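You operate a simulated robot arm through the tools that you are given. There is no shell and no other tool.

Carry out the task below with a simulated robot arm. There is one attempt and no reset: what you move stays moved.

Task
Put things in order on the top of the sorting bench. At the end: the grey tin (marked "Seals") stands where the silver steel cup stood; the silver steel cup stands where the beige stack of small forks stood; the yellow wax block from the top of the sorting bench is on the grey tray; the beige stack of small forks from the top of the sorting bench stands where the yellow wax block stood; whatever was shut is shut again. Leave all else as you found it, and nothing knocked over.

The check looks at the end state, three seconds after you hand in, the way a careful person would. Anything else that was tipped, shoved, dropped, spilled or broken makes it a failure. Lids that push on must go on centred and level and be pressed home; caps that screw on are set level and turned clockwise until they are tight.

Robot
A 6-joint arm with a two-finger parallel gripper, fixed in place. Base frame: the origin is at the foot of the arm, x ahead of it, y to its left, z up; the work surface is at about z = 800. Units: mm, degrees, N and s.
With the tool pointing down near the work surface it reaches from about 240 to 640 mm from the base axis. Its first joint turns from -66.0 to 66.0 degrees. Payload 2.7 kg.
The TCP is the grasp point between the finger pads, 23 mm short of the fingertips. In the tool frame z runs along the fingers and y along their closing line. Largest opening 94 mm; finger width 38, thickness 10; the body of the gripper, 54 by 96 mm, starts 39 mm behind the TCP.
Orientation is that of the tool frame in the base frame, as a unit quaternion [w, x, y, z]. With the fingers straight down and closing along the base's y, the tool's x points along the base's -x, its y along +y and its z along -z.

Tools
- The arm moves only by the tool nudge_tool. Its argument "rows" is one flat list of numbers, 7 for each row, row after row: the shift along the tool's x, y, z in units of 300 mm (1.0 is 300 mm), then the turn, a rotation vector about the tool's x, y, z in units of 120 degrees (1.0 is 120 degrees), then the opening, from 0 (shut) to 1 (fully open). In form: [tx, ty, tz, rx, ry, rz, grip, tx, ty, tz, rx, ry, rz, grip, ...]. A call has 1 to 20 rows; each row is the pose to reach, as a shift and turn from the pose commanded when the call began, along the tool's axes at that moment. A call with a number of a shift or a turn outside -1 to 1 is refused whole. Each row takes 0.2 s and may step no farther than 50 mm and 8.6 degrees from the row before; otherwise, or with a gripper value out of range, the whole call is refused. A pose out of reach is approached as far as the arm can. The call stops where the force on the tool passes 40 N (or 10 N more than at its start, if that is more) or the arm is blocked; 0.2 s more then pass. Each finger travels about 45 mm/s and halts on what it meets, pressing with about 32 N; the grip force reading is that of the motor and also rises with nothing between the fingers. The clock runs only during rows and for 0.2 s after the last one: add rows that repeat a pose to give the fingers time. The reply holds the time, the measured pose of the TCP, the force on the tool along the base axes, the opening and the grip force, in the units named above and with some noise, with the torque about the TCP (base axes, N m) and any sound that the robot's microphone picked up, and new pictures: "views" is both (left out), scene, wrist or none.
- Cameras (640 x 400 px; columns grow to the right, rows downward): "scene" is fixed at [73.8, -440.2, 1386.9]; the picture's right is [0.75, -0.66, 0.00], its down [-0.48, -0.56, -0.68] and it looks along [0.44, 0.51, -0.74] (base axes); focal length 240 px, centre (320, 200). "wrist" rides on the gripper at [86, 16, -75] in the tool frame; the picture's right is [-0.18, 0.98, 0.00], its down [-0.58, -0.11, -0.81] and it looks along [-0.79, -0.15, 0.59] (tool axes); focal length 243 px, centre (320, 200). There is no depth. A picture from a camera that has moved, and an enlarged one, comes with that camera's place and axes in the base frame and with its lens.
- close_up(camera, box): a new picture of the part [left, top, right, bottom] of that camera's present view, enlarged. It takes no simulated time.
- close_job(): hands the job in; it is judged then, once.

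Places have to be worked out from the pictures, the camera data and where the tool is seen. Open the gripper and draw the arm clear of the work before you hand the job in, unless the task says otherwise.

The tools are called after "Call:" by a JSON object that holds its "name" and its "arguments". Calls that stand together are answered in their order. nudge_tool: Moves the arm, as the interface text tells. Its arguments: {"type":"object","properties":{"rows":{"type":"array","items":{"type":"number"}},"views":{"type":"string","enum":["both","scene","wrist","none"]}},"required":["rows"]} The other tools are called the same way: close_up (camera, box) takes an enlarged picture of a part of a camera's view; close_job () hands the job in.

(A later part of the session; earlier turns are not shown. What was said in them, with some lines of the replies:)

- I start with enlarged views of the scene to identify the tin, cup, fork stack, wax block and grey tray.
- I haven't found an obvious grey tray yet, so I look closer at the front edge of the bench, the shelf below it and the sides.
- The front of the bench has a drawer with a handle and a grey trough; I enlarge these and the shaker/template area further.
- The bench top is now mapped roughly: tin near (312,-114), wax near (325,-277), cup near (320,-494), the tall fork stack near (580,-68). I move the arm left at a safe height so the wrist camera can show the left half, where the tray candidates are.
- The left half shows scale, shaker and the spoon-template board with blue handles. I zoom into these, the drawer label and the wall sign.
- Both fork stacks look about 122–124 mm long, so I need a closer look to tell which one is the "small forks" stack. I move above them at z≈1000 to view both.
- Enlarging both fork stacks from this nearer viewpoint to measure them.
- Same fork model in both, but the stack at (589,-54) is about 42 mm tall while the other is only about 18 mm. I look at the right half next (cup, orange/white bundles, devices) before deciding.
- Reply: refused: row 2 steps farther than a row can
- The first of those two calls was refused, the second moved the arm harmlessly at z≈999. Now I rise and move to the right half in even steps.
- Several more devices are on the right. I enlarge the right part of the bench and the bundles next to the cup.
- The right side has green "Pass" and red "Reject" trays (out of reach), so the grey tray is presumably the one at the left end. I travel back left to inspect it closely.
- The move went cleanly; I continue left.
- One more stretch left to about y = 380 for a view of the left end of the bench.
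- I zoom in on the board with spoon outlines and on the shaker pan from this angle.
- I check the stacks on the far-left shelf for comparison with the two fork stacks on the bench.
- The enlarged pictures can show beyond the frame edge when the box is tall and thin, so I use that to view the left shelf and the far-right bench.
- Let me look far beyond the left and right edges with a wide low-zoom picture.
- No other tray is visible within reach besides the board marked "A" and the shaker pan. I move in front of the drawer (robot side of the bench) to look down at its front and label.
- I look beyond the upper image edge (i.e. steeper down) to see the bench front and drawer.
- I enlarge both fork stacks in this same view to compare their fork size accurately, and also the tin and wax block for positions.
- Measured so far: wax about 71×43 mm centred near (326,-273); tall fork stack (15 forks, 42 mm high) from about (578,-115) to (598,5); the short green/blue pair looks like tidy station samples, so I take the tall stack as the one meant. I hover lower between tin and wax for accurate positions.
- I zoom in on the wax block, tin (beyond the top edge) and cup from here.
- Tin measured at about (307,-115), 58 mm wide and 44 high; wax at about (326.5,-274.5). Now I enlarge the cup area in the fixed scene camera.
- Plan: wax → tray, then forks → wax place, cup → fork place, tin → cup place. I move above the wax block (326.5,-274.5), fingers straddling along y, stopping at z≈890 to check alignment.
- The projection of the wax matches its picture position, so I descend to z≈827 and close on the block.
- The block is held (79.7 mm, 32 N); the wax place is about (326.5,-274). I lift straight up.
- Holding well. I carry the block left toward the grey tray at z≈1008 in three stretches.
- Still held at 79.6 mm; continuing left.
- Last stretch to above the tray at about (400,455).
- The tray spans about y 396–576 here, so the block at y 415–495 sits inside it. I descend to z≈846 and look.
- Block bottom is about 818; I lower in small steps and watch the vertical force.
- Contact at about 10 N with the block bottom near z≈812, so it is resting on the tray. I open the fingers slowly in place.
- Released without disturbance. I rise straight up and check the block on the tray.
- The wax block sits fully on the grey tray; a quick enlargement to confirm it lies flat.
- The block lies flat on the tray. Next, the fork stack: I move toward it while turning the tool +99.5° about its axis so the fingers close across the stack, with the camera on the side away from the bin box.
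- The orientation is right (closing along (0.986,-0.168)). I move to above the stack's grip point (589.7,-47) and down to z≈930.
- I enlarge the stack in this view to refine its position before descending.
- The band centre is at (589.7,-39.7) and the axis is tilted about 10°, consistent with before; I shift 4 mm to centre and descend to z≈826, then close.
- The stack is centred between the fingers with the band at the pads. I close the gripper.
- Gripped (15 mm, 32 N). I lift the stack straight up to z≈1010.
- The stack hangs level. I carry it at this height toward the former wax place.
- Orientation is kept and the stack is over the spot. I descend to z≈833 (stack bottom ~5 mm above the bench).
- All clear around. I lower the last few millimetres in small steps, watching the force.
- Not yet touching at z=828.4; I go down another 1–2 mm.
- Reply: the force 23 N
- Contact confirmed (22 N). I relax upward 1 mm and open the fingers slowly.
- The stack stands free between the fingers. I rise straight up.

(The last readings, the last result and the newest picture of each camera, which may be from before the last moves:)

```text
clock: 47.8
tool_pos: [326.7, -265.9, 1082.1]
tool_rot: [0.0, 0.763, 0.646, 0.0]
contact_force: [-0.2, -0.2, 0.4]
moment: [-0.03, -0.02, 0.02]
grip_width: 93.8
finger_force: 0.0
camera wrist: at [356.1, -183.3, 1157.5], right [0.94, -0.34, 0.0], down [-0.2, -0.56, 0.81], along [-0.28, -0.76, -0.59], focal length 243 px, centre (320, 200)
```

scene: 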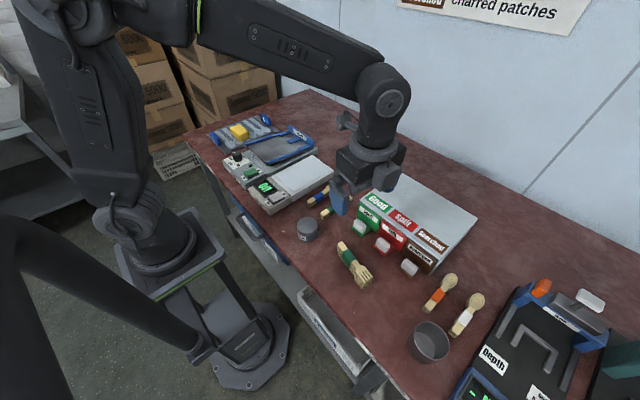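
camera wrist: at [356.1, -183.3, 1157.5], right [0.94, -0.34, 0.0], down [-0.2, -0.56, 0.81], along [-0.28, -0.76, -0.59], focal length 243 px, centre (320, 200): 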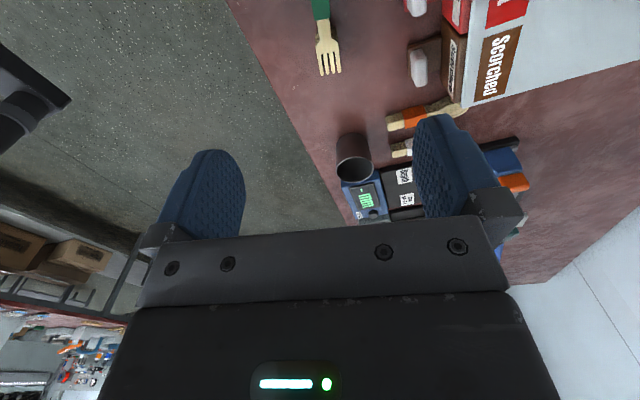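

The fork stack stands on the wax place. Now I turn the tool back (closing along y) and move to view the cup from above.

Call:
{"name": "nudge_tool", "arguments": {"rows": [-0.043, 0.0024, 0.0143, 0, 0, -0.0592, 1, -0.086, 0.0049, 0.0286, 0, 0, -0.1184, 1, -0.129, 0.0073, 0.0429, 0, 0, -0.1776, 1, -0.172, 0.0097, 0.0571, 0, 0, -0.2369, 1, -0.215, 0.0121, 0.0714, 0, 0, -0.2961, 1, -0.258, 0.0146, 0.0857, 0, 0, -0.3553, 1, -0.301, 0.017, 0.1, 0, 0, -0.4145, 1, -0.344, 0.0194, 0.1143, 0, 0, -0.4737, 1, -0.387, 0.0219, 0.1286, 0, 0, -0.5329, 1, -0.43, 0.0243, 0.1429, 0, 0, -0.5921, 1, -0.473, 0.0267, 0.1571, 0, 0, -0.6514, 1, -0.516, 0.0291, 0.1714, 0, 0, -0.7106, 1, -0.559, 0.0316, 0.1857, 0, 0, -0.7698, 1, -0.602, 0.034, 0.2, 0, 0, -0.829, 1, -0.602, 0.034, 0.2, 0, 0, -0.829, 1], "views": "both"}}

```text
clock: 51.0
tool_pos: [308.0, -446.7, 1022.3]
tool_rot: [0.002, -0.001, 1.0, 0.001]
contact_force: [0.9, -0.2, 0.3]
moment: [0.01, -0.01, -0.03]
grip_width: 94.2
finger_force: 0.1
camera wrist: at [220.5, -429.8, 1098.3], right [0.18, 0.98, 0.0], down [0.58, -0.11, 0.81], along [0.79, -0.15, -0.59], focal length 243 px, centre (320, 200)
```

scene: 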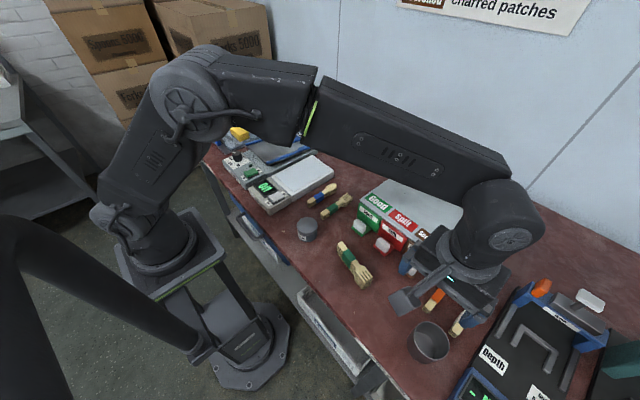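
wrist: 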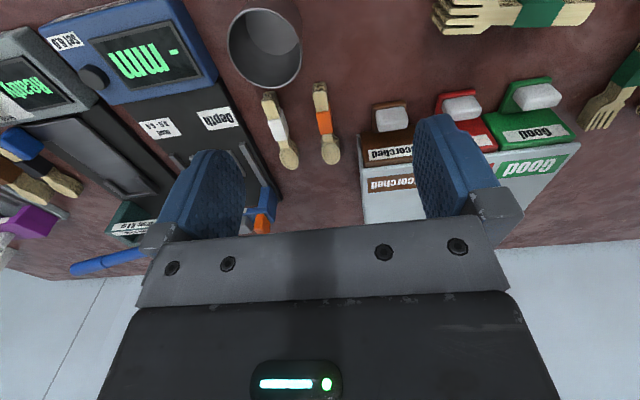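

I enlarge the cup (looking past the top edge) in both cameras to fix its position and width.

Call:
{"name": "close_up", "arguments": {"camera": "wrist", "box": [190, 0, 350, 90]}}

Call:
{"name": "close_up", "arguments": {"camera": "wrist", "box": [210, 0, 330, 20]}}

Call:
{"name": "close_up", "arguments": {"camera": "scene", "box": [380, 305, 480, 368]}}

```text
4.00 times, centred on (270, 45) of wrist
camera zoom: at [220.5, -429.8, 1098.3], right [0.18, 0.98, 0.0], down [0.58, -0.11, 0.81], along [0.79, -0.15, -0.59], focal length 970 px, centre (520, 820)
```

zoom: 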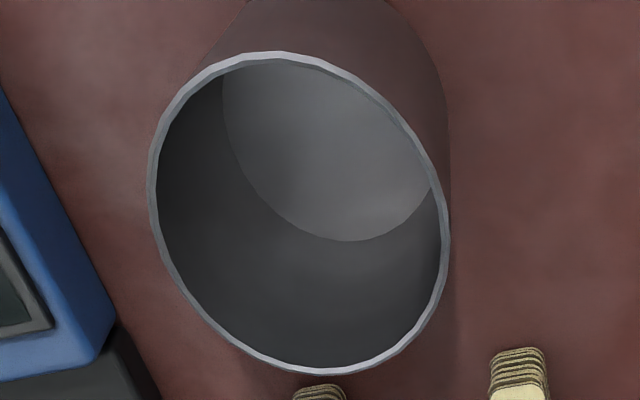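

```text
5.33 times, centred on (270, 10) of wrist
camera zoom: at [220.5, -429.8, 1098.3], right [0.18, 0.98, 0.0], down [0.58, -0.11, 0.81], along [0.79, -0.15, -0.59], focal length 1294 px, centre (587, 1213)
```

zoom: 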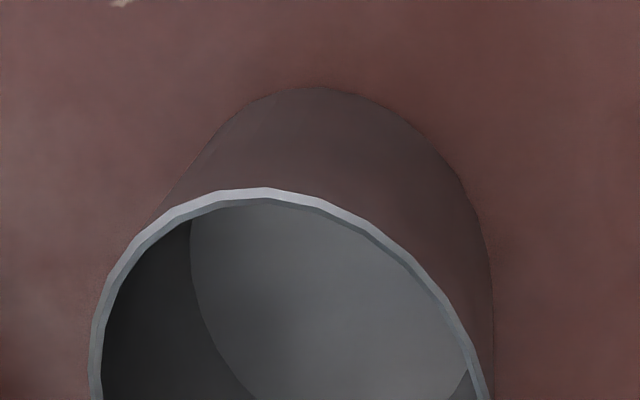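

```text
6.35 times, centred on (430, 336) of scene
camera zoom: at [73.8, -440.2, 1386.9], right [0.75, -0.66, 0.0], down [-0.48, -0.56, -0.68], along [0.44, 0.51, -0.74], focal length 1523 px, centre (-378, -667)
```

zoom: 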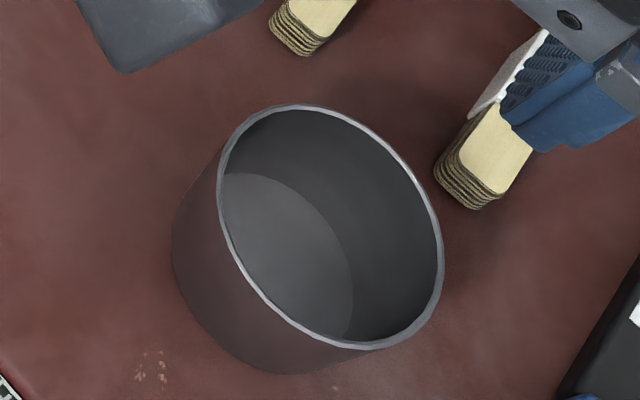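

Cup: rim about 67 mm wide, about 62 mm high, centred near (309.5,-497). I move over it and down to z≈905 to check alignment.

Call:
{"name": "nudge_tool", "arguments": {"rows": [-0.0025, -0.084, 0, 0, 0, 0, 1, -0.005, -0.168, 0, 0, 0, 0, 1, -0.005, -0.168, 0.13, 0, 0, 0, 1, -0.005, -0.168, 0.26, 0, 0, 0, 1, -0.005, -0.168, 0.39, 0, 0, 0, 1, -0.005, -0.168, 0.39, 0, 0, 0, 1], "views": "both"}}

```text
clock: 52.4
tool_pos: [309.9, -495.7, 906.4]
tool_rot: [0.001, -0.001, 1.0, 0.0]
contact_force: [0.3, 0.3, 0.1]
moment: [-0.05, 0.0, -0.02]
grip_width: 94.0
finger_force: 0.1
camera wrist: at [221.6, -479.4, 981.1], right [0.18, 0.98, 0.0], down [0.58, -0.11, 0.81], along [0.79, -0.15, -0.59], focal length 243 px, centre (320, 200)
```

scene: 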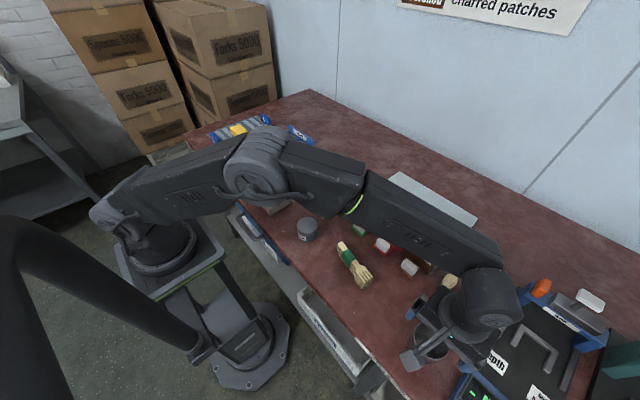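
wrist: 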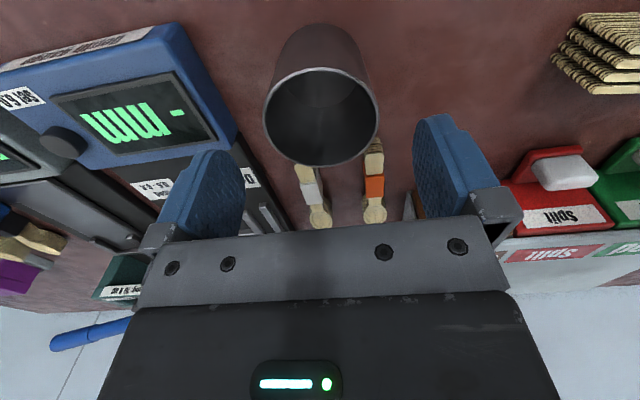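

Rim centre computes to (309.4,-494.5), matching the tool. I descend to z≈836 and close on the cup.

Call:
{"name": "nudge_tool", "arguments": {"rows": [0, 0.003, 0.1, 0, 0, 0, 1, 0, 0.003, 0.18, 0, 0, 0, 1, 0, 0.003, 0.235, 0, 0, 0, 1, 0, 0.003, 0.235, 0, 0, 0, 1, 0, 0.003, 0.235, 0, 0, 0, 0.55, 0, 0.003, 0.235, 0, 0, 0, 0.55, 0, 0.003, 0.235, 0, 0, 0, 0.55, 0, 0.003, 0.235, 0, 0, 0, 0.55, 0, 0.003, 0.235, 0, 0, 0, 0.55], "views": "both"}}

```text
clock: 54.4
tool_pos: [310.4, -494.7, 835.4]
tool_rot: [0.001, -0.001, 1.0, -0.001]
contact_force: [0.3, -0.5, 0.5]
moment: [0.02, 0.0, 0.0]
grip_width: 64.3
finger_force: 32.1
camera wrist: at [222.4, -478.4, 910.5], right [0.18, 0.98, 0.0], down [0.58, -0.11, 0.81], along [0.79, -0.15, -0.59], focal length 243 px, centre (320, 200)
```

scene: 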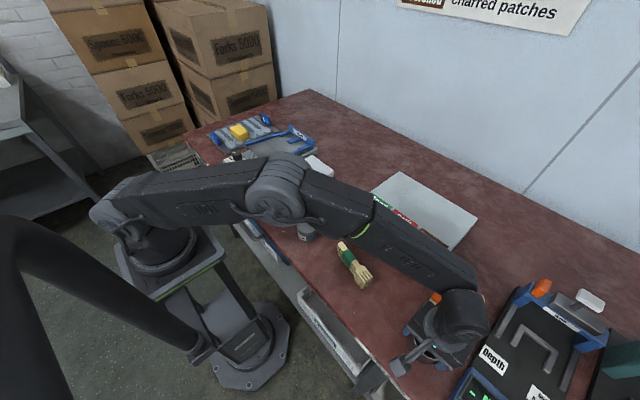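
wrist: 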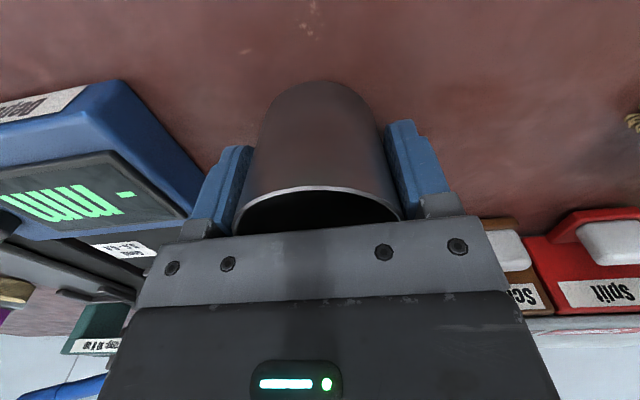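

Cup held (64.3 mm, 32 N) at (310.4,-494.7), which I record as the cup place. I lift straight up.

Call:
{"name": "nudge_tool", "arguments": {"rows": [0, 0, -0.04, 0, 0, 0, 0.55, 0, 0, -0.12, 0, 0, 0, 0.55, 0, 0, -0.24, 0, 0, 0, 0.55, 0, 0, -0.37, 0, 0, 0, 0.55, 0, 0, -0.5, 0, 0, 0, 0.55, 0, 0, -0.62, 0, 0, 0, 0.55, 0, 0, -0.62, 0, 0, 0, 0.55], "views": "both"}}

```text
clock: 56.0
tool_pos: [309.7, -495.7, 1023.0]
tool_rot: [0.0, 0.001, 1.0, 0.0]
contact_force: [-0.4, 0.3, -0.5]
moment: [0.0, 0.0, 0.01]
grip_width: 64.5
finger_force: 31.6
camera wrist: at [222.7, -479.0, 1097.6], right [0.18, 0.98, 0.0], down [0.58, -0.11, 0.81], along [0.79, -0.15, -0.59], focal length 243 px, centre (320, 200)
```

scene: 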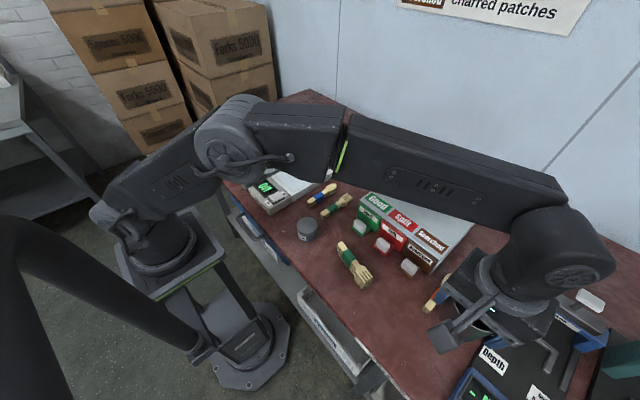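
wrist: 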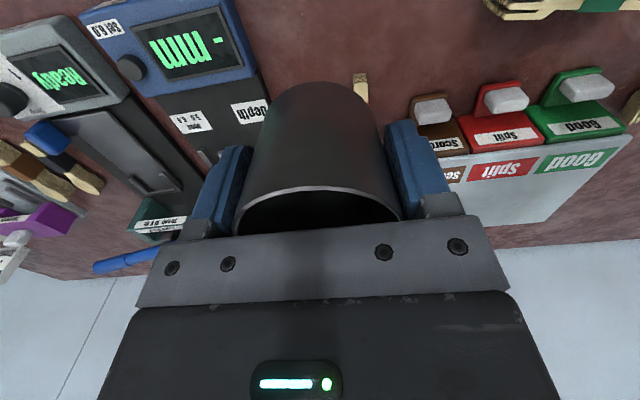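

The cup hangs level. I carry it toward the former fork place (588,-55) in two stretches at z≈1023.

Call:
{"name": "nudge_tool", "arguments": {"rows": [-0.0663, 0.105, 0, 0, 0, 0, 0.55, -0.1326, 0.21, 0, 0, 0, 0, 0.55, -0.199, 0.315, 0, 0, 0, 0, 0.55, -0.265, 0.42, 0, 0, 0, 0, 0.55, -0.3314, 0.525, 0, 0, 0, 0, 0.55, -0.398, 0.63, 0, 0, 0, 0, 0.55, -0.464, 0.7345, 0, 0, 0, 0, 0.55], "views": "none"}}

```text
clock: 57.6
tool_pos: [449.2, -273.5, 1020.5]
tool_rot: [0.001, 0.0, 1.0, 0.0]
contact_force: [-0.3, -0.2, -1.8]
moment: [-0.05, 0.04, 0.02]
grip_width: 64.5
finger_force: 32.1
```

Halfway at (449,-274), still held. Continuing to (588,-55).

Call:
{"name": "nudge_tool", "arguments": {"rows": [-0.0661, 0.104, 0, 0, 0, 0, 0.55, -0.1322, 0.208, 0, 0, 0, 0, 0.55, -0.1983, 0.312, 0, 0, 0, 0, 0.55, -0.2644, 0.416, 0, 0, 0, 0, 0.55, -0.3306, 0.52, 0, 0, 0, 0, 0.55, -0.3967, 0.625, 0, 0, 0, 0, 0.55, -0.4627, 0.7283, 0, 0, 0, 0, 0.55, -0.4627, 0.7283, 0, 0, 0, 0, 0.55], "views": "both"}}

```text
clock: 59.4
tool_pos: [588.1, -56.1, 1021.6]
tool_rot: [0.001, 0.0, 1.0, 0.001]
contact_force: [-0.5, -0.3, -1.4]
moment: [-0.01, 0.01, 0.0]
grip_width: 64.4
finger_force: 32.0
camera wrist: at [500.9, -40.1, 1097.1], right [0.18, 0.98, 0.0], down [0.58, -0.11, 0.81], along [0.79, -0.15, -0.59], focal length 243 px, centre (320, 200)
```

scene: 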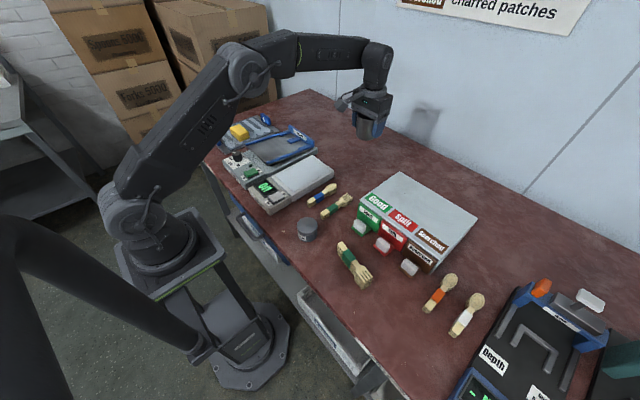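
wrist: 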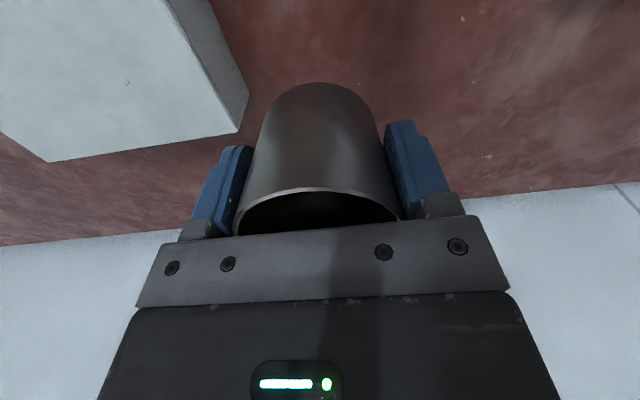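

The spot is clear (box side at y≈-159). I descend to z≈841, about 5 mm above contact.

Call:
{"name": "nudge_tool", "arguments": {"rows": [0, 0.003, 0.13, 0, 0, 0, 0.55, 0, 0.003, 0.26, 0, 0, 0, 0.55, 0, 0.003, 0.39, 0, 0, 0, 0.55, 0, 0.003, 0.5, 0, 0, 0, 0.55, 0, 0.003, 0.57, 0, 0, 0, 0.55, 0, 0.003, 0.602, 0, 0, 0, 0.55, 0, 0.003, 0.602, 0, 0, 0, 0.55], "views": "both"}}

```text
clock: 61.0
tool_pos: [587.8, -55.5, 841.4]
tool_rot: [0.001, 0.0, 1.0, 0.001]
contact_force: [-0.2, -0.9, -0.2]
moment: [0.01, -0.02, 0.0]
grip_width: 64.9
finger_force: 31.9
camera wrist: at [500.4, -39.1, 916.0], right [0.18, 0.98, 0.0], down [0.58, -0.11, 0.81], along [0.79, -0.15, -0.59], focal length 243 px, centre (320, 200)
```

scene: 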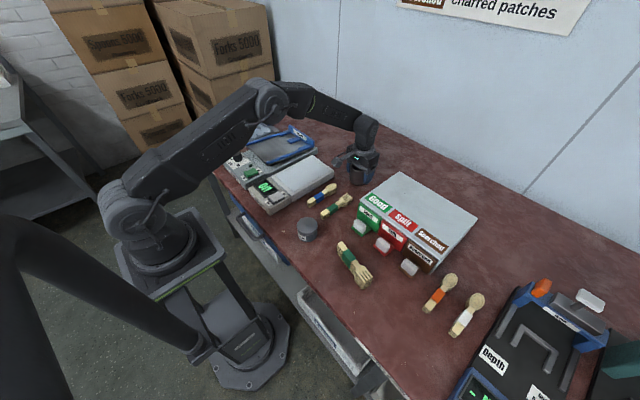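
wrist: 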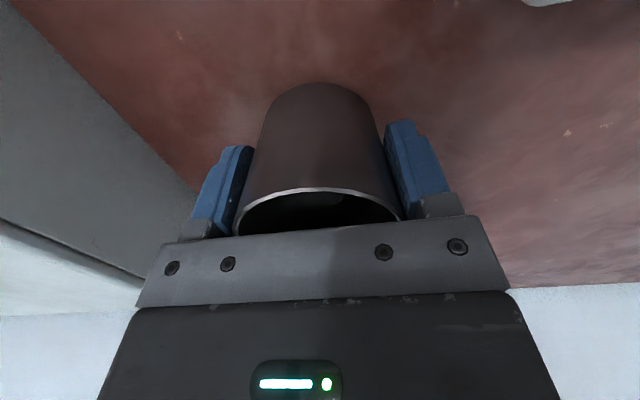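

Clear all around. I lower the last millimetres in small steps.

Call:
{"name": "nudge_tool", "arguments": {"rows": [0, 0, 0.008, 0, 0, 0, 0.55, 0, 0, 0.013, 0, 0, 0, 0.55, 0, 0, 0.017, 0, 0, 0, 0.55, 0, 0, 0.019, 0, 0, 0, 0.55], "views": "none"}}

```text
clock: 62.0
tool_pos: [588.4, -56.3, 835.8]
tool_rot: [0.0, 0.0, 1.0, 0.0]
contact_force: [-0.8, -1.0, -0.9]
moment: [0.03, 0.0, -0.01]
grip_width: 64.7
finger_force: 32.1
```

No contact yet at 835.8; another 1–2 mm down.

Call:
{"name": "nudge_tool", "arguments": {"rows": [0, 0, 0.003, 0, 0, 0, 0.55, 0, 0, 0.005, 0, 0, 0, 0.55, 0, 0, 0.005, 0, 0, 0, 0.55], "views": "none"}}

```text
clock: 62.8
tool_pos: [587.3, -54.6, 835.7]
tool_rot: [0.001, 0.0, 1.0, 0.0]
contact_force: [-2.9, 0.0, 9.2]
moment: [0.14, 0.18, 0.03]
grip_width: 64.5
finger_force: 32.2
```

Contact (9 N). I release slowly in place.

Call:
{"name": "nudge_tool", "arguments": {"rows": [0, 0, -0.002, 0, 0, 0, 0.55, 0, 0, -0.002, 0, 0, 0, 0.7, 0, 0, -0.002, 0, 0, 0, 0.76, 0, 0, -0.002, 0, 0, 0, 0.84, 0, 0, -0.002, 0, 0, 0, 0.95, 0, 0, -0.002, 0, 0, 0, 1, 0, 0, -0.002, 0, 0, 0, 1], "views": "wrist"}}

```text
clock: 64.4
tool_pos: [587.6, -55.1, 834.5]
tool_rot: [0.0, 0.0, 1.0, 0.0]
contact_force: [-0.2, -0.6, -0.8]
moment: [0.02, -0.01, -0.03]
grip_width: 94.1
finger_force: 0.0
camera wrist: at [500.6, -38.8, 909.8], right [0.18, 0.98, 0.0], down [0.58, -0.11, 0.81], along [0.79, -0.15, -0.59], focal length 243 px, centre (320, 200)
```

wrist: 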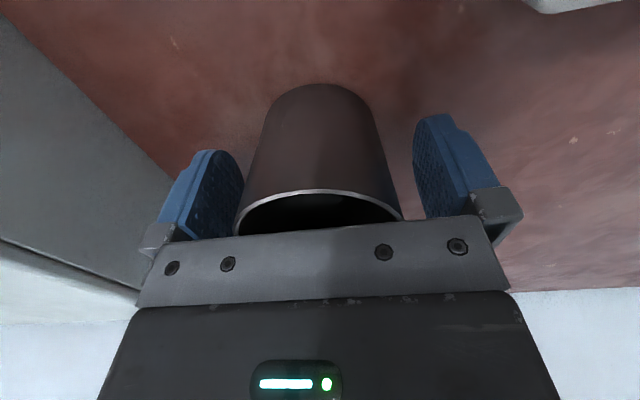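

The cup stands free between the open fingers. I rise straight up.

Call:
{"name": "nudge_tool", "arguments": {"rows": [0, 0, -0.05, 0, 0, 0, 1, 0, 0, -0.16, 0, 0, 0, 1, 0, 0, -0.3, 0, 0, 0, 1, 0, 0, -0.45, 0, 0, 0, 1, 0, 0, -0.6, 0, 0, 0, 1, 0, 0, -0.6, 0, 0, 0, 1], "views": "both"}}

```text
clock: 65.8
tool_pos: [588.0, -55.5, 1015.9]
tool_rot: [0.001, 0.0, 1.0, -0.001]
contact_force: [0.6, -0.8, -0.1]
moment: [0.01, -0.01, -0.05]
grip_width: 94.0
finger_force: 0.1
camera wrist: at [500.7, -38.9, 1090.4], right [0.18, 0.98, 0.0], down [0.58, -0.11, 0.81], along [0.79, -0.15, -0.59], focal length 243 px, centre (320, 200)
```

scene: 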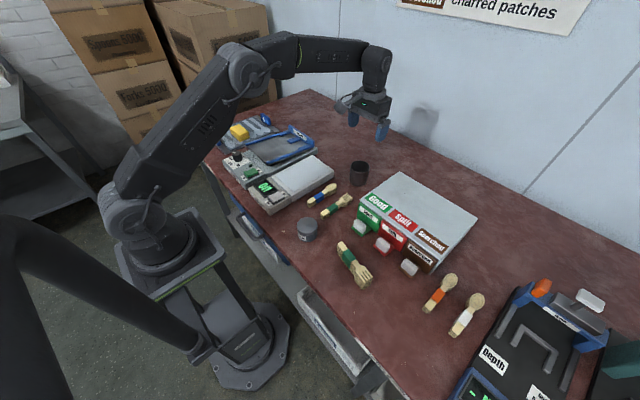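
wrist: 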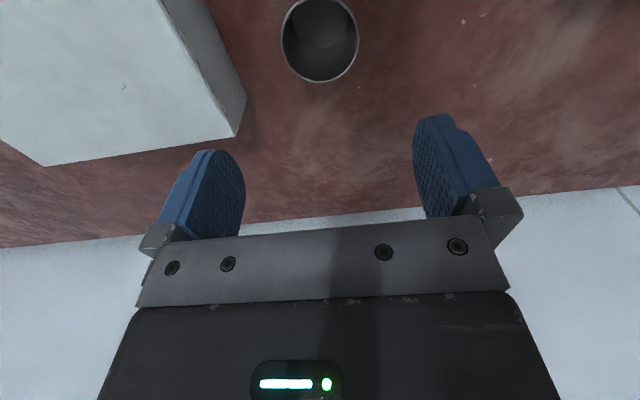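

Cup stands upright on the fork place. Now I go over to the tin at about (307,-115).

Call:
{"name": "nudge_tool", "arguments": {"rows": [0.117, -0.025, 0, 0, 0, 0, 1, 0.234, -0.0495, 0, 0, 0, 0, 1, 0.351, -0.074, 0, 0, 0, 0, 1, 0.4685, -0.099, 0, 0, 0, 0, 1, 0.586, -0.124, 0, 0, 0, 0, 1, 0.703, -0.1485, 0, 0, 0, 0, 1, 0.82, -0.173, 0, 0, 0, 0, 1, 0.937, -0.198, 0, 0, 0, 0, 1, 0.937, -0.198, 0.12, 0, 0, 0, 1, 0.937, -0.198, 0.24, 0, 0, 0, 1, 0.937, -0.198, 0.36, 0, 0, 0, 1, 0.937, -0.198, 0.36, 0, 0, 0, 1], "views": "both"}}

```text
clock: 68.4
tool_pos: [304.4, -114.4, 905.4]
tool_rot: [0.001, 0.0, 1.0, 0.0]
contact_force: [0.4, -0.8, -0.3]
moment: [-0.02, 0.06, 0.01]
grip_width: 94.0
finger_force: 0.0
camera wrist: at [218.7, -98.1, 981.6], right [0.18, 0.98, 0.0], down [0.58, -0.11, 0.81], along [0.79, -0.15, -0.59], focal length 243 px, centre (320, 200)
```

scene: 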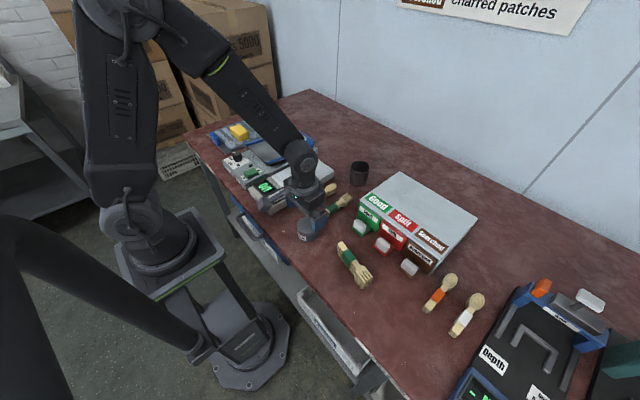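
wrist: 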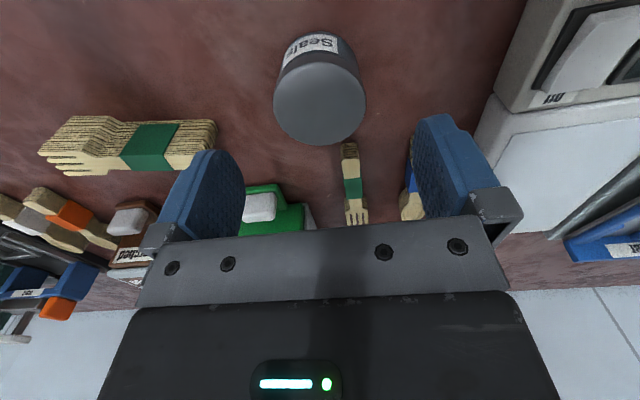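

Tin centre computes to (307.9,-113.4). I enlarge it to see how its lid sits before gripping.

Call:
{"name": "close_up", "arguments": {"camera": "wrist", "box": [250, 20, 390, 155]}}

Call:
{"name": "close_up", "arguments": {"camera": "scene", "box": [280, 205, 340, 250]}}

```text
2.96 times, centred on (320, 88) of wrist
camera zoom: at [218.7, -98.1, 981.6], right [0.18, 0.98, 0.0], down [0.58, -0.11, 0.81], along [0.79, -0.15, -0.59], focal length 719 px, centre (320, 533)
```

zoom: 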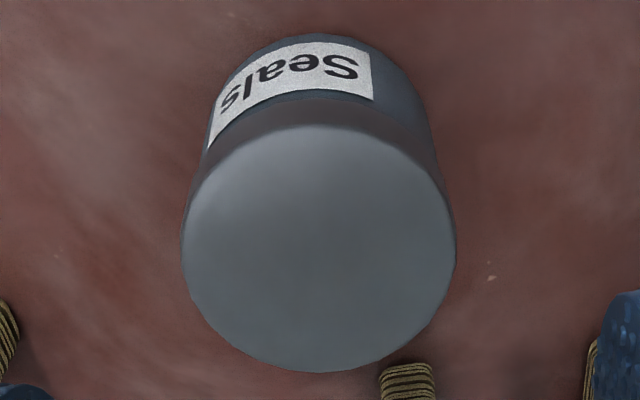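

```text
8.89 times, centred on (310, 228) of scene
camera zoom: at [73.8, -440.2, 1386.9], right [0.75, -0.66, 0.0], down [-0.48, -0.56, -0.68], along [0.44, 0.51, -0.74], focal length 2133 px, centre (409, -44)
```

zoom: 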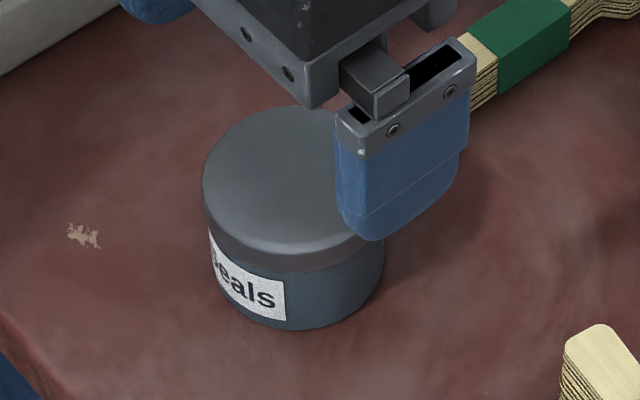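

The lid is only marginally wider than the body. I centre by 3.5 mm, descend to z≈827 and close on the tin.

Call:
{"name": "nudge_tool", "arguments": {"rows": [-0.0117, 0.003, 0, 0, 0, 0, 1, -0.0117, 0.003, 0.1, 0, 0, 0, 1, -0.0117, 0.003, 0.19, 0, 0, 0, 1, -0.0117, 0.003, 0.245, 0, 0, 0, 1, -0.0117, 0.003, 0.261, 0, 0, 0, 1, -0.0117, 0.003, 0.261, 0, 0, 0, 0.5, -0.0117, 0.003, 0.261, 0, 0, 0, 0.5, -0.0117, 0.003, 0.261, 0, 0, 0, 0.5, -0.0117, 0.003, 0.261, 0, 0, 0, 0.5, -0.0117, 0.003, 0.261, 0, 0, 0, 0.5], "views": "both"}}

```text
clock: 70.6
tool_pos: [309.1, -112.8, 829.2]
tool_rot: [0.001, 0.0, 1.0, 0.0]
contact_force: [-0.7, 0.5, -0.2]
moment: [0.0, -0.01, 0.02]
grip_width: 54.7
finger_force: 31.8
camera wrist: at [222.6, -97.2, 903.3], right [0.18, 0.98, 0.0], down [0.58, -0.11, 0.81], along [0.79, -0.15, -0.59], focal length 243 px, centre (320, 200)
```

scene: 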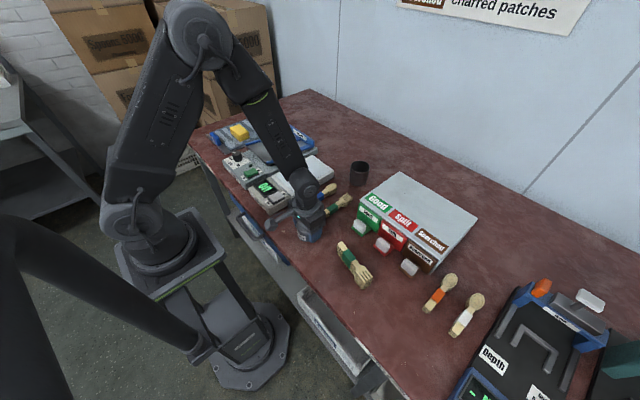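
wrist: 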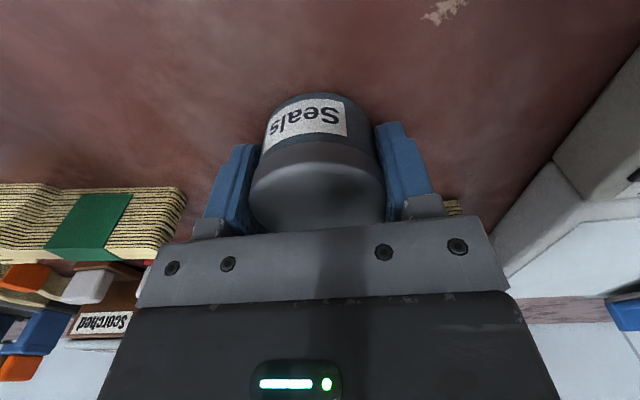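

Tin held (54.7 mm). I lift gently and check that body and lid come up together.

Call:
{"name": "nudge_tool", "arguments": {"rows": [0, 0, -0.03, 0, 0, 0, 0.5, 0, 0, -0.08, 0, 0, 0, 0.5, 0, 0, -0.18, 0, 0, 0, 0.5, 0, 0, -0.3, 0, 0, 0, 0.5, 0, 0, -0.43, 0, 0, 0, 0.5, 0, 0, -0.56, 0, 0, 0, 0.5, 0, 0, -0.64, 0, 0, 0, 0.5, 0, 0, -0.64, 0, 0, 0, 0.5], "views": "both"}}

```text
clock: 72.4
tool_pos: [311.3, -113.7, 1021.1]
tool_rot: [0.001, -0.001, 1.0, 0.001]
contact_force: [-0.9, -0.7, -1.3]
moment: [0.0, 0.01, -0.01]
grip_width: 54.7
finger_force: 32.0
camera wrist: at [223.4, -97.5, 1095.4], right [0.18, 0.98, 0.0], down [0.58, -0.11, 0.81], along [0.79, -0.15, -0.59], focal length 243 px, centre (320, 200)
```

scene: 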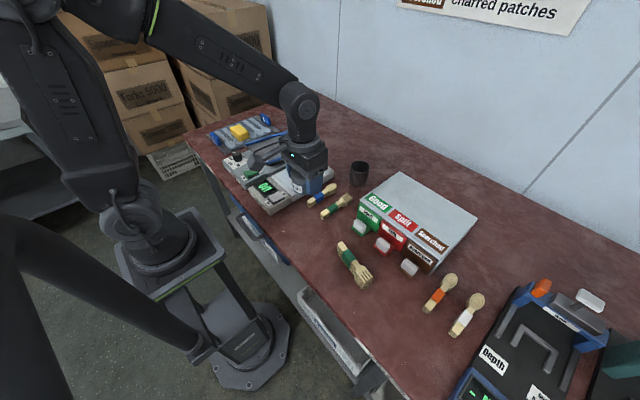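
wrist: 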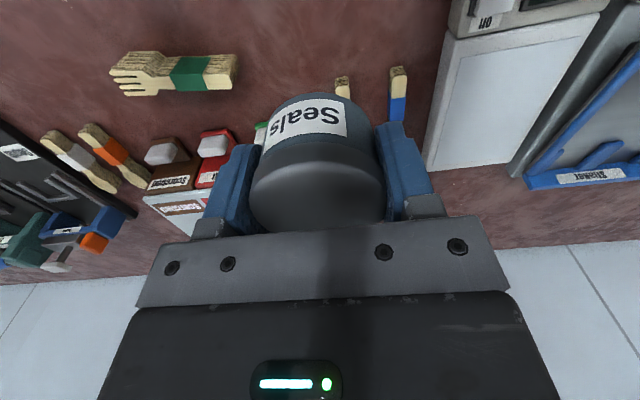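

The whole tin is up. I carry it to the cup place (310,-495) in two stretches.

Call:
{"name": "nudge_tool", "arguments": {"rows": [0, -0.127, 0, 0, 0, 0, 0.5, 0.001, -0.254, 0, 0, 0, 0, 0.5, 0.001, -0.381, 0, 0, 0, 0, 0.5, 0.002, -0.508, 0, 0, 0, 0, 0.5, 0.002, -0.635, 0, 0, 0, 0, 0.5], "views": "none"}}

```text
clock: 73.6
tool_pos: [308.6, -303.4, 1019.3]
tool_rot: [0.0, -0.002, 1.0, 0.0]
contact_force: [0.6, 0.3, -0.1]
moment: [0.04, -0.02, 0.02]
grip_width: 54.7
finger_force: 31.8
```

Still held; second stretch to y≈-495.

Call:
{"name": "nudge_tool", "arguments": {"rows": [-0.001, -0.128, 0, 0, 0, 0, 0.5, -0.002, -0.256, 0, 0, 0, 0, 0.5, -0.003, -0.383, 0, 0, 0, 0, 0.5, -0.004, -0.511, 0, 0, 0, 0, 0.5, -0.0045, -0.639, 0, 0, 0, 0, 0.5, -0.0045, -0.639, 0, 0, 0, 0, 0.5], "views": "both"}}

```text
clock: 75.0
tool_pos: [312.0, -494.9, 1020.9]
tool_rot: [0.0, 0.0, 1.0, 0.0]
contact_force: [0.0, 0.3, -0.5]
moment: [0.02, -0.01, -0.02]
grip_width: 54.6
finger_force: 32.0
camera wrist: at [223.6, -479.8, 1095.7], right [0.18, 0.98, 0.0], down [0.58, -0.11, 0.81], along [0.79, -0.15, -0.59], focal length 243 px, centre (320, 200)
```

scene: 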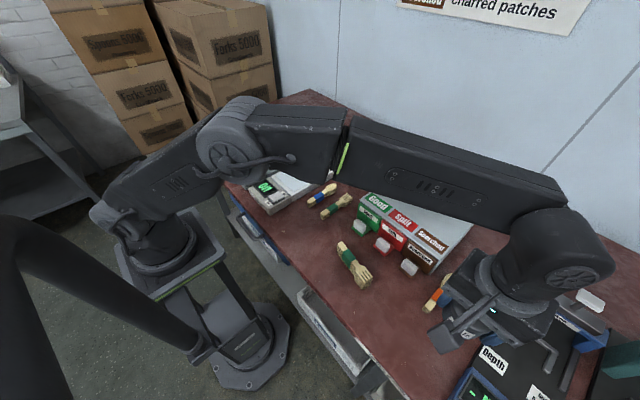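
wrist: 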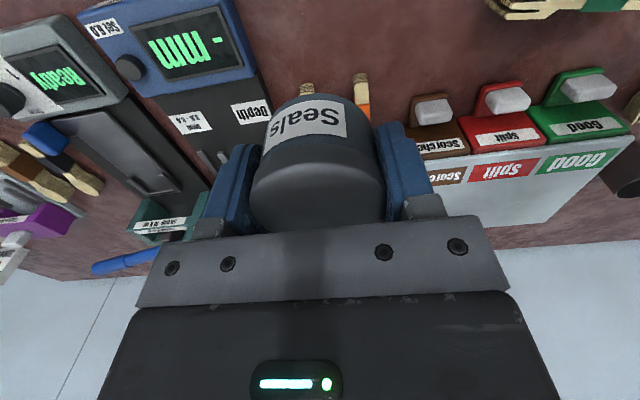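

Over the spot. I descend to z≈835.

Call:
{"name": "nudge_tool", "arguments": {"rows": [0.004, 0, 0.13, 0, 0, 0, 0.5, 0.004, 0, 0.26, 0, 0, 0, 0.5, 0.004, 0, 0.39, 0, 0, 0, 0.5, 0.004, 0, 0.51, 0, 0, 0, 0.5, 0.004, 0, 0.585, 0, 0, 0, 0.5, 0.004, 0, 0.62, 0, 0, 0, 0.5, 0.004, 0, 0.62, 0, 0, 0, 0.5], "views": "both"}}

```text
clock: 76.6
tool_pos: [311.0, -496.1, 832.8]
tool_rot: [0.001, 0.0, 1.0, 0.0]
contact_force: [-0.3, 0.7, -0.9]
moment: [0.0, 0.02, 0.01]
grip_width: 54.5
finger_force: 32.4
camera wrist: at [223.2, -479.6, 908.4], right [0.18, 0.98, 0.0], down [0.58, -0.11, 0.81], along [0.79, -0.15, -0.59], focal length 243 px, centre (320, 200)
```

scene: 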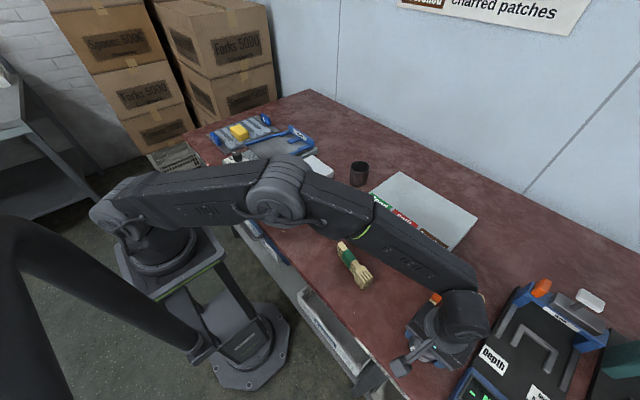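
wrist: 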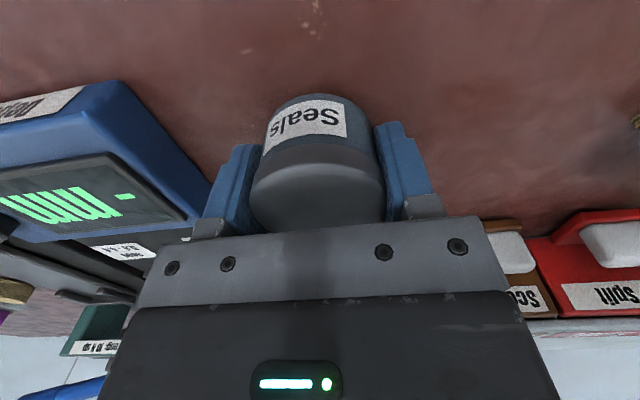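

I lower the remaining few millimetres in small steps, watching the force.

Call:
{"name": "nudge_tool", "arguments": {"rows": [0, 0.002, 0.005, 0, 0, 0, 0.5, 0, 0.002, 0.01, 0, 0, 0, 0.5, 0, 0.002, 0.013, 0, 0, 0, 0.5, 0, 0.002, 0.013, 0, 0, 0, 0.5], "views": "none"}}

```text
clock: 77.6
tool_pos: [308.9, -494.3, 830.5]
tool_rot: [0.001, 0.0, 1.0, 0.001]
contact_force: [0.5, 0.2, -1.0]
moment: [0.04, 0.05, 0.02]
grip_width: 54.6
finger_force: 32.1
```

No contact yet at 830.5; continuing 1–2 mm.

Call:
{"name": "nudge_tool", "arguments": {"rows": [0, 0, 0.004, 0, 0, 0, 0.5, 0, 0, 0.006, 0, 0, 0, 0.5, 0, 0, 0.006, 0, 0, 0, 0.5], "views": "none"}}

```text
clock: 78.4
tool_pos: [308.8, -495.6, 827.7]
tool_rot: [0.001, 0.0, 1.0, 0.0]
contact_force: [0.8, -0.3, 0.6]
moment: [-0.02, 0.0, 0.03]
grip_width: 54.8
finger_force: 32.2
```

Still no clear contact; another 1–1.5 mm.

Call:
{"name": "nudge_tool", "arguments": {"rows": [0, 0, 0.002, 0, 0, 0, 0.5, 0, 0, 0.0045, 0, 0, 0, 0.5, 0, 0, 0.0045, 0, 0, 0, 0.5], "views": "none"}}

```text
clock: 79.2
tool_pos: [311.0, -495.9, 828.5]
tool_rot: [0.001, -0.001, 1.0, -0.002]
contact_force: [-0.9, 2.7, 10.1]
moment: [0.22, 0.08, 0.0]
grip_width: 54.9
finger_force: 32.2
```

Contact (10 N): the tin stands on the bench. I open slowly.

Call:
{"name": "nudge_tool", "arguments": {"rows": [0, 0, -0.002, 0, 0, 0, 0.5, 0, 0, -0.002, 0, 0, 0, 0.6, 0, 0, -0.002, 0, 0, 0, 0.68, 0, 0, -0.002, 0, 0, 0, 0.78, 0, 0, -0.002, 0, 0, 0, 0.9, 0, 0, -0.002, 0, 0, 0, 1, 0, 0, -0.002, 0, 0, 0, 1], "views": "wrist"}}

```text
clock: 80.8
tool_pos: [309.3, -496.5, 826.5]
tool_rot: [0.001, 0.001, 1.0, 0.0]
contact_force: [0.1, -0.7, 0.4]
moment: [-0.01, 0.01, 0.03]
grip_width: 94.0
finger_force: 0.0
camera wrist: at [222.7, -479.1, 902.9], right [0.18, 0.98, 0.0], down [0.58, -0.11, 0.81], along [0.79, -0.15, -0.59], focal length 243 px, centre (320, 200)
```

wrist: 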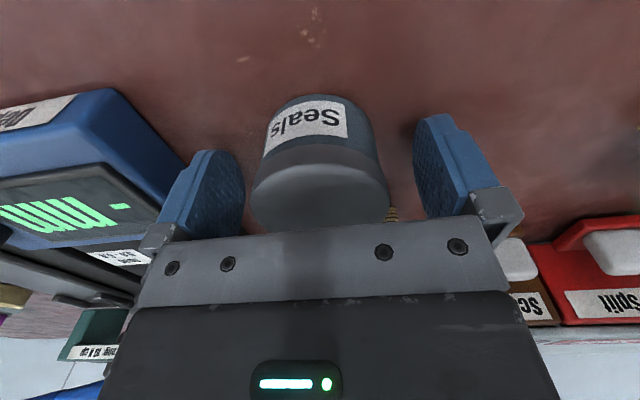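

The tin stands free. I rise straight up to clear it.

Call:
{"name": "nudge_tool", "arguments": {"rows": [0, 0, -0.05, 0, 0, 0, 1, 0, 0, -0.16, 0, 0, 0, 1, 0, 0, -0.3, 0, 0, 0, 1, 0, 0, -0.45, 0, 0, 0, 1, 0, 0, -0.6, 0, 0, 0, 1, 0, 0, -0.75, 0, 0, 0, 1, 0, 0, -0.9, 0, 0, 0, 1, 0, 0, -0.9, 0, 0, 0, 1], "views": "none"}}

```text
clock: 82.6
tool_pos: [310.7, -495.3, 1097.6]
tool_rot: [0.001, -0.001, 1.0, -0.001]
contact_force: [0.6, 0.2, 0.2]
moment: [-0.02, 0.0, -0.01]
grip_width: 94.1
finger_force: 0.1
```

Now I move back toward the starting region so the scene camera has an open view for the final check.

Call:
{"name": "nudge_tool", "arguments": {"rows": [-0.04, 0.14, 0, 0, 0, 0, 1, -0.08, 0.28, 0, 0, 0, 0, 1, -0.12, 0.42, 0, 0, 0, 0, 1, -0.16, 0.56, 0, 0, 0, 0, 1, -0.2, 0.7, 0, 0, 0, 0, 1, -0.24, 0.84, 0, 0, 0, 0, 1, -0.28, 0.98, 0, 0, 0, 0, 1, -0.28, 0.98, 0, 0, 0, 0, 1], "views": "both"}}

```text
clock: 84.4
tool_pos: [392.3, -199.1, 1098.6]
tool_rot: [0.002, 0.0, 1.0, 0.0]
contact_force: [0.9, 0.5, -0.8]
moment: [0.04, 0.0, 0.01]
grip_width: 93.9
finger_force: 0.1
camera wrist: at [304.7, -184.0, 1173.6], right [0.18, 0.98, 0.0], down [0.58, -0.11, 0.81], along [0.79, -0.15, -0.59], focal length 243 px, centre (320, 200)
```

scene: 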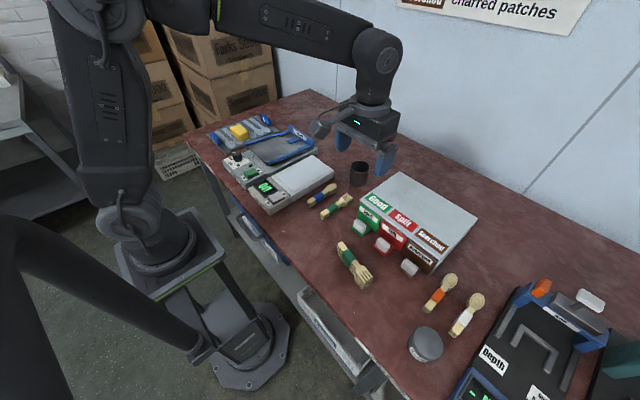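
wrist: 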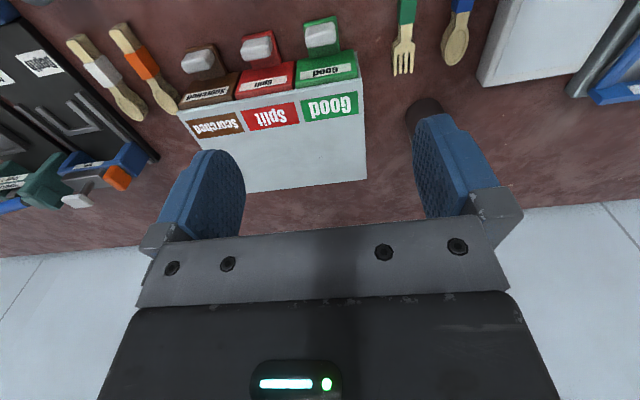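

Everything appears in place. I enlarge the final arrangement and compare with the first pictures.

Call:
{"name": "close_up", "arguments": {"camera": "scene", "box": [280, 150, 480, 275]}}

Call:
{"name": "close_up", "arguments": {"camera": "scene", "box": [325, 235, 425, 300]}}

Call:
{"name": "close_up", "arguments": {"camera": "scene", "box": [390, 260, 510, 380]}}

Call:
{"name": "close_up", "arguments": {"camera": "scene", "box": [190, 100, 350, 200]}}

```text
3.20 times, centred on (380, 212) of scene
camera zoom: at [73.9, -440.2, 1386.9], right [0.75, -0.66, 0.0], down [-0.48, -0.56, -0.68], along [0.44, 0.51, -0.74], focal length 768 px, centre (128, 160)
```

zoom: 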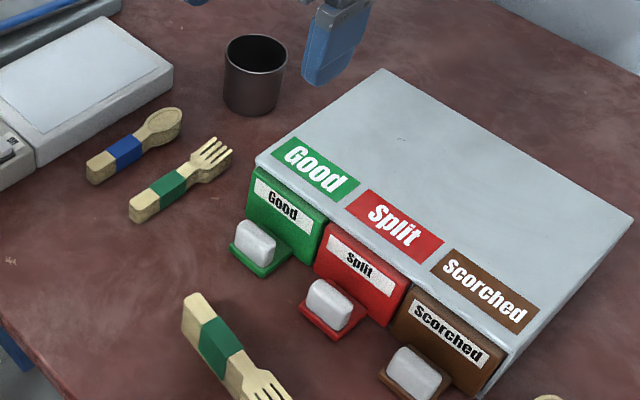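

```text
6.15 times, centred on (375, 268) of scene
camera zoom: at [73.9, -440.2, 1386.9], right [0.75, -0.66, 0.0], down [-0.48, -0.56, -0.68], along [0.44, 0.51, -0.74], focal length 1476 px, centre (-18, -215)
```

zoom: 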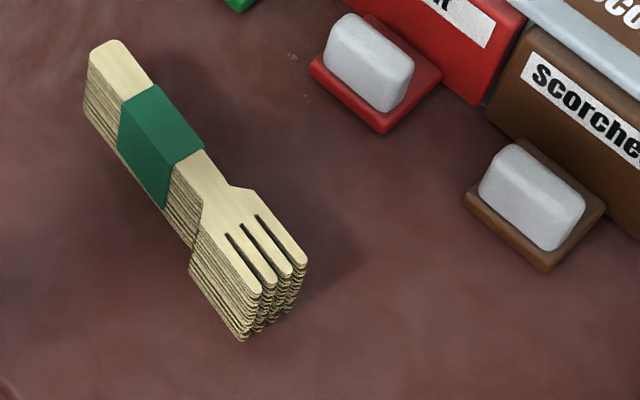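

```text
3.33 times, centred on (450, 320) of scene
camera zoom: at [73.9, -440.2, 1386.9], right [0.75, -0.66, 0.0], down [-0.48, -0.56, -0.68], along [0.44, 0.51, -0.74], focal length 800 px, centre (-113, -200)
```

zoom: 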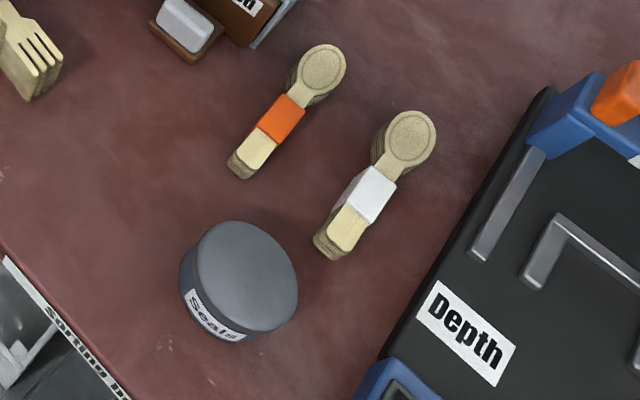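

```text
4.00 times, centred on (270, 150) of scene
camera zoom: at [73.9, -440.2, 1386.9], right [0.75, -0.66, 0.0], down [-0.48, -0.56, -0.68], along [0.44, 0.51, -0.74], focal length 960 px, centre (520, 400)
```

zoom: 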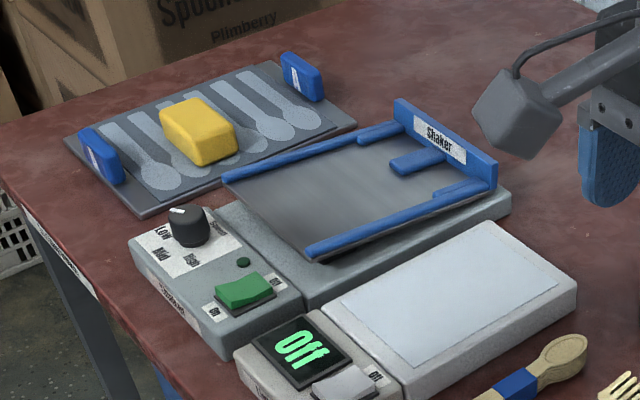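

The check matches: the tin is on the cup's place, the cup on the forks' place, the fork stack on the wax's place and the wax lies flat on the grey tray. All neighbouring items look the same as in the first pictures. The gripper is open and well above the bench, so I hand in.

Call:
{"name": "close_job", "arguments": {}}

```text
The job is handed in.
```

I moved all four items to their new places and handed the job in. The last pictures show each one upright, with its neighbours where they were at the start. I had to guess which tray and which fork stack you meant.

| Item | Now at | Position (x, y in mm) |
|---|---|---|
| Yellow wax block | flat on the grey tray | about (400, 456) |
| Beige fork stack | where the wax block stood | about (326, -274) |
| Silver steel cup | where the fork stack stood | about (588, -55) |
| Grey "Seals" tin | where the cup stood | about (310, -495) |

- **Grey tray:** I used the grey board with spoon outlines and two blue handles marked "A". The only other grey surface that could be the tray was the pan of the shaker.
- **Fork stack:** Two stacks on the bench have the same size of fork and green band. I moved the tall one of about 15 forks that stood alone. I left the short one, because it lay side by side with a blue-banded spoon stack and looked like a station sample.

I opened nothing, so the drawer and bins are still shut. The gripper is open and clear of the bench.
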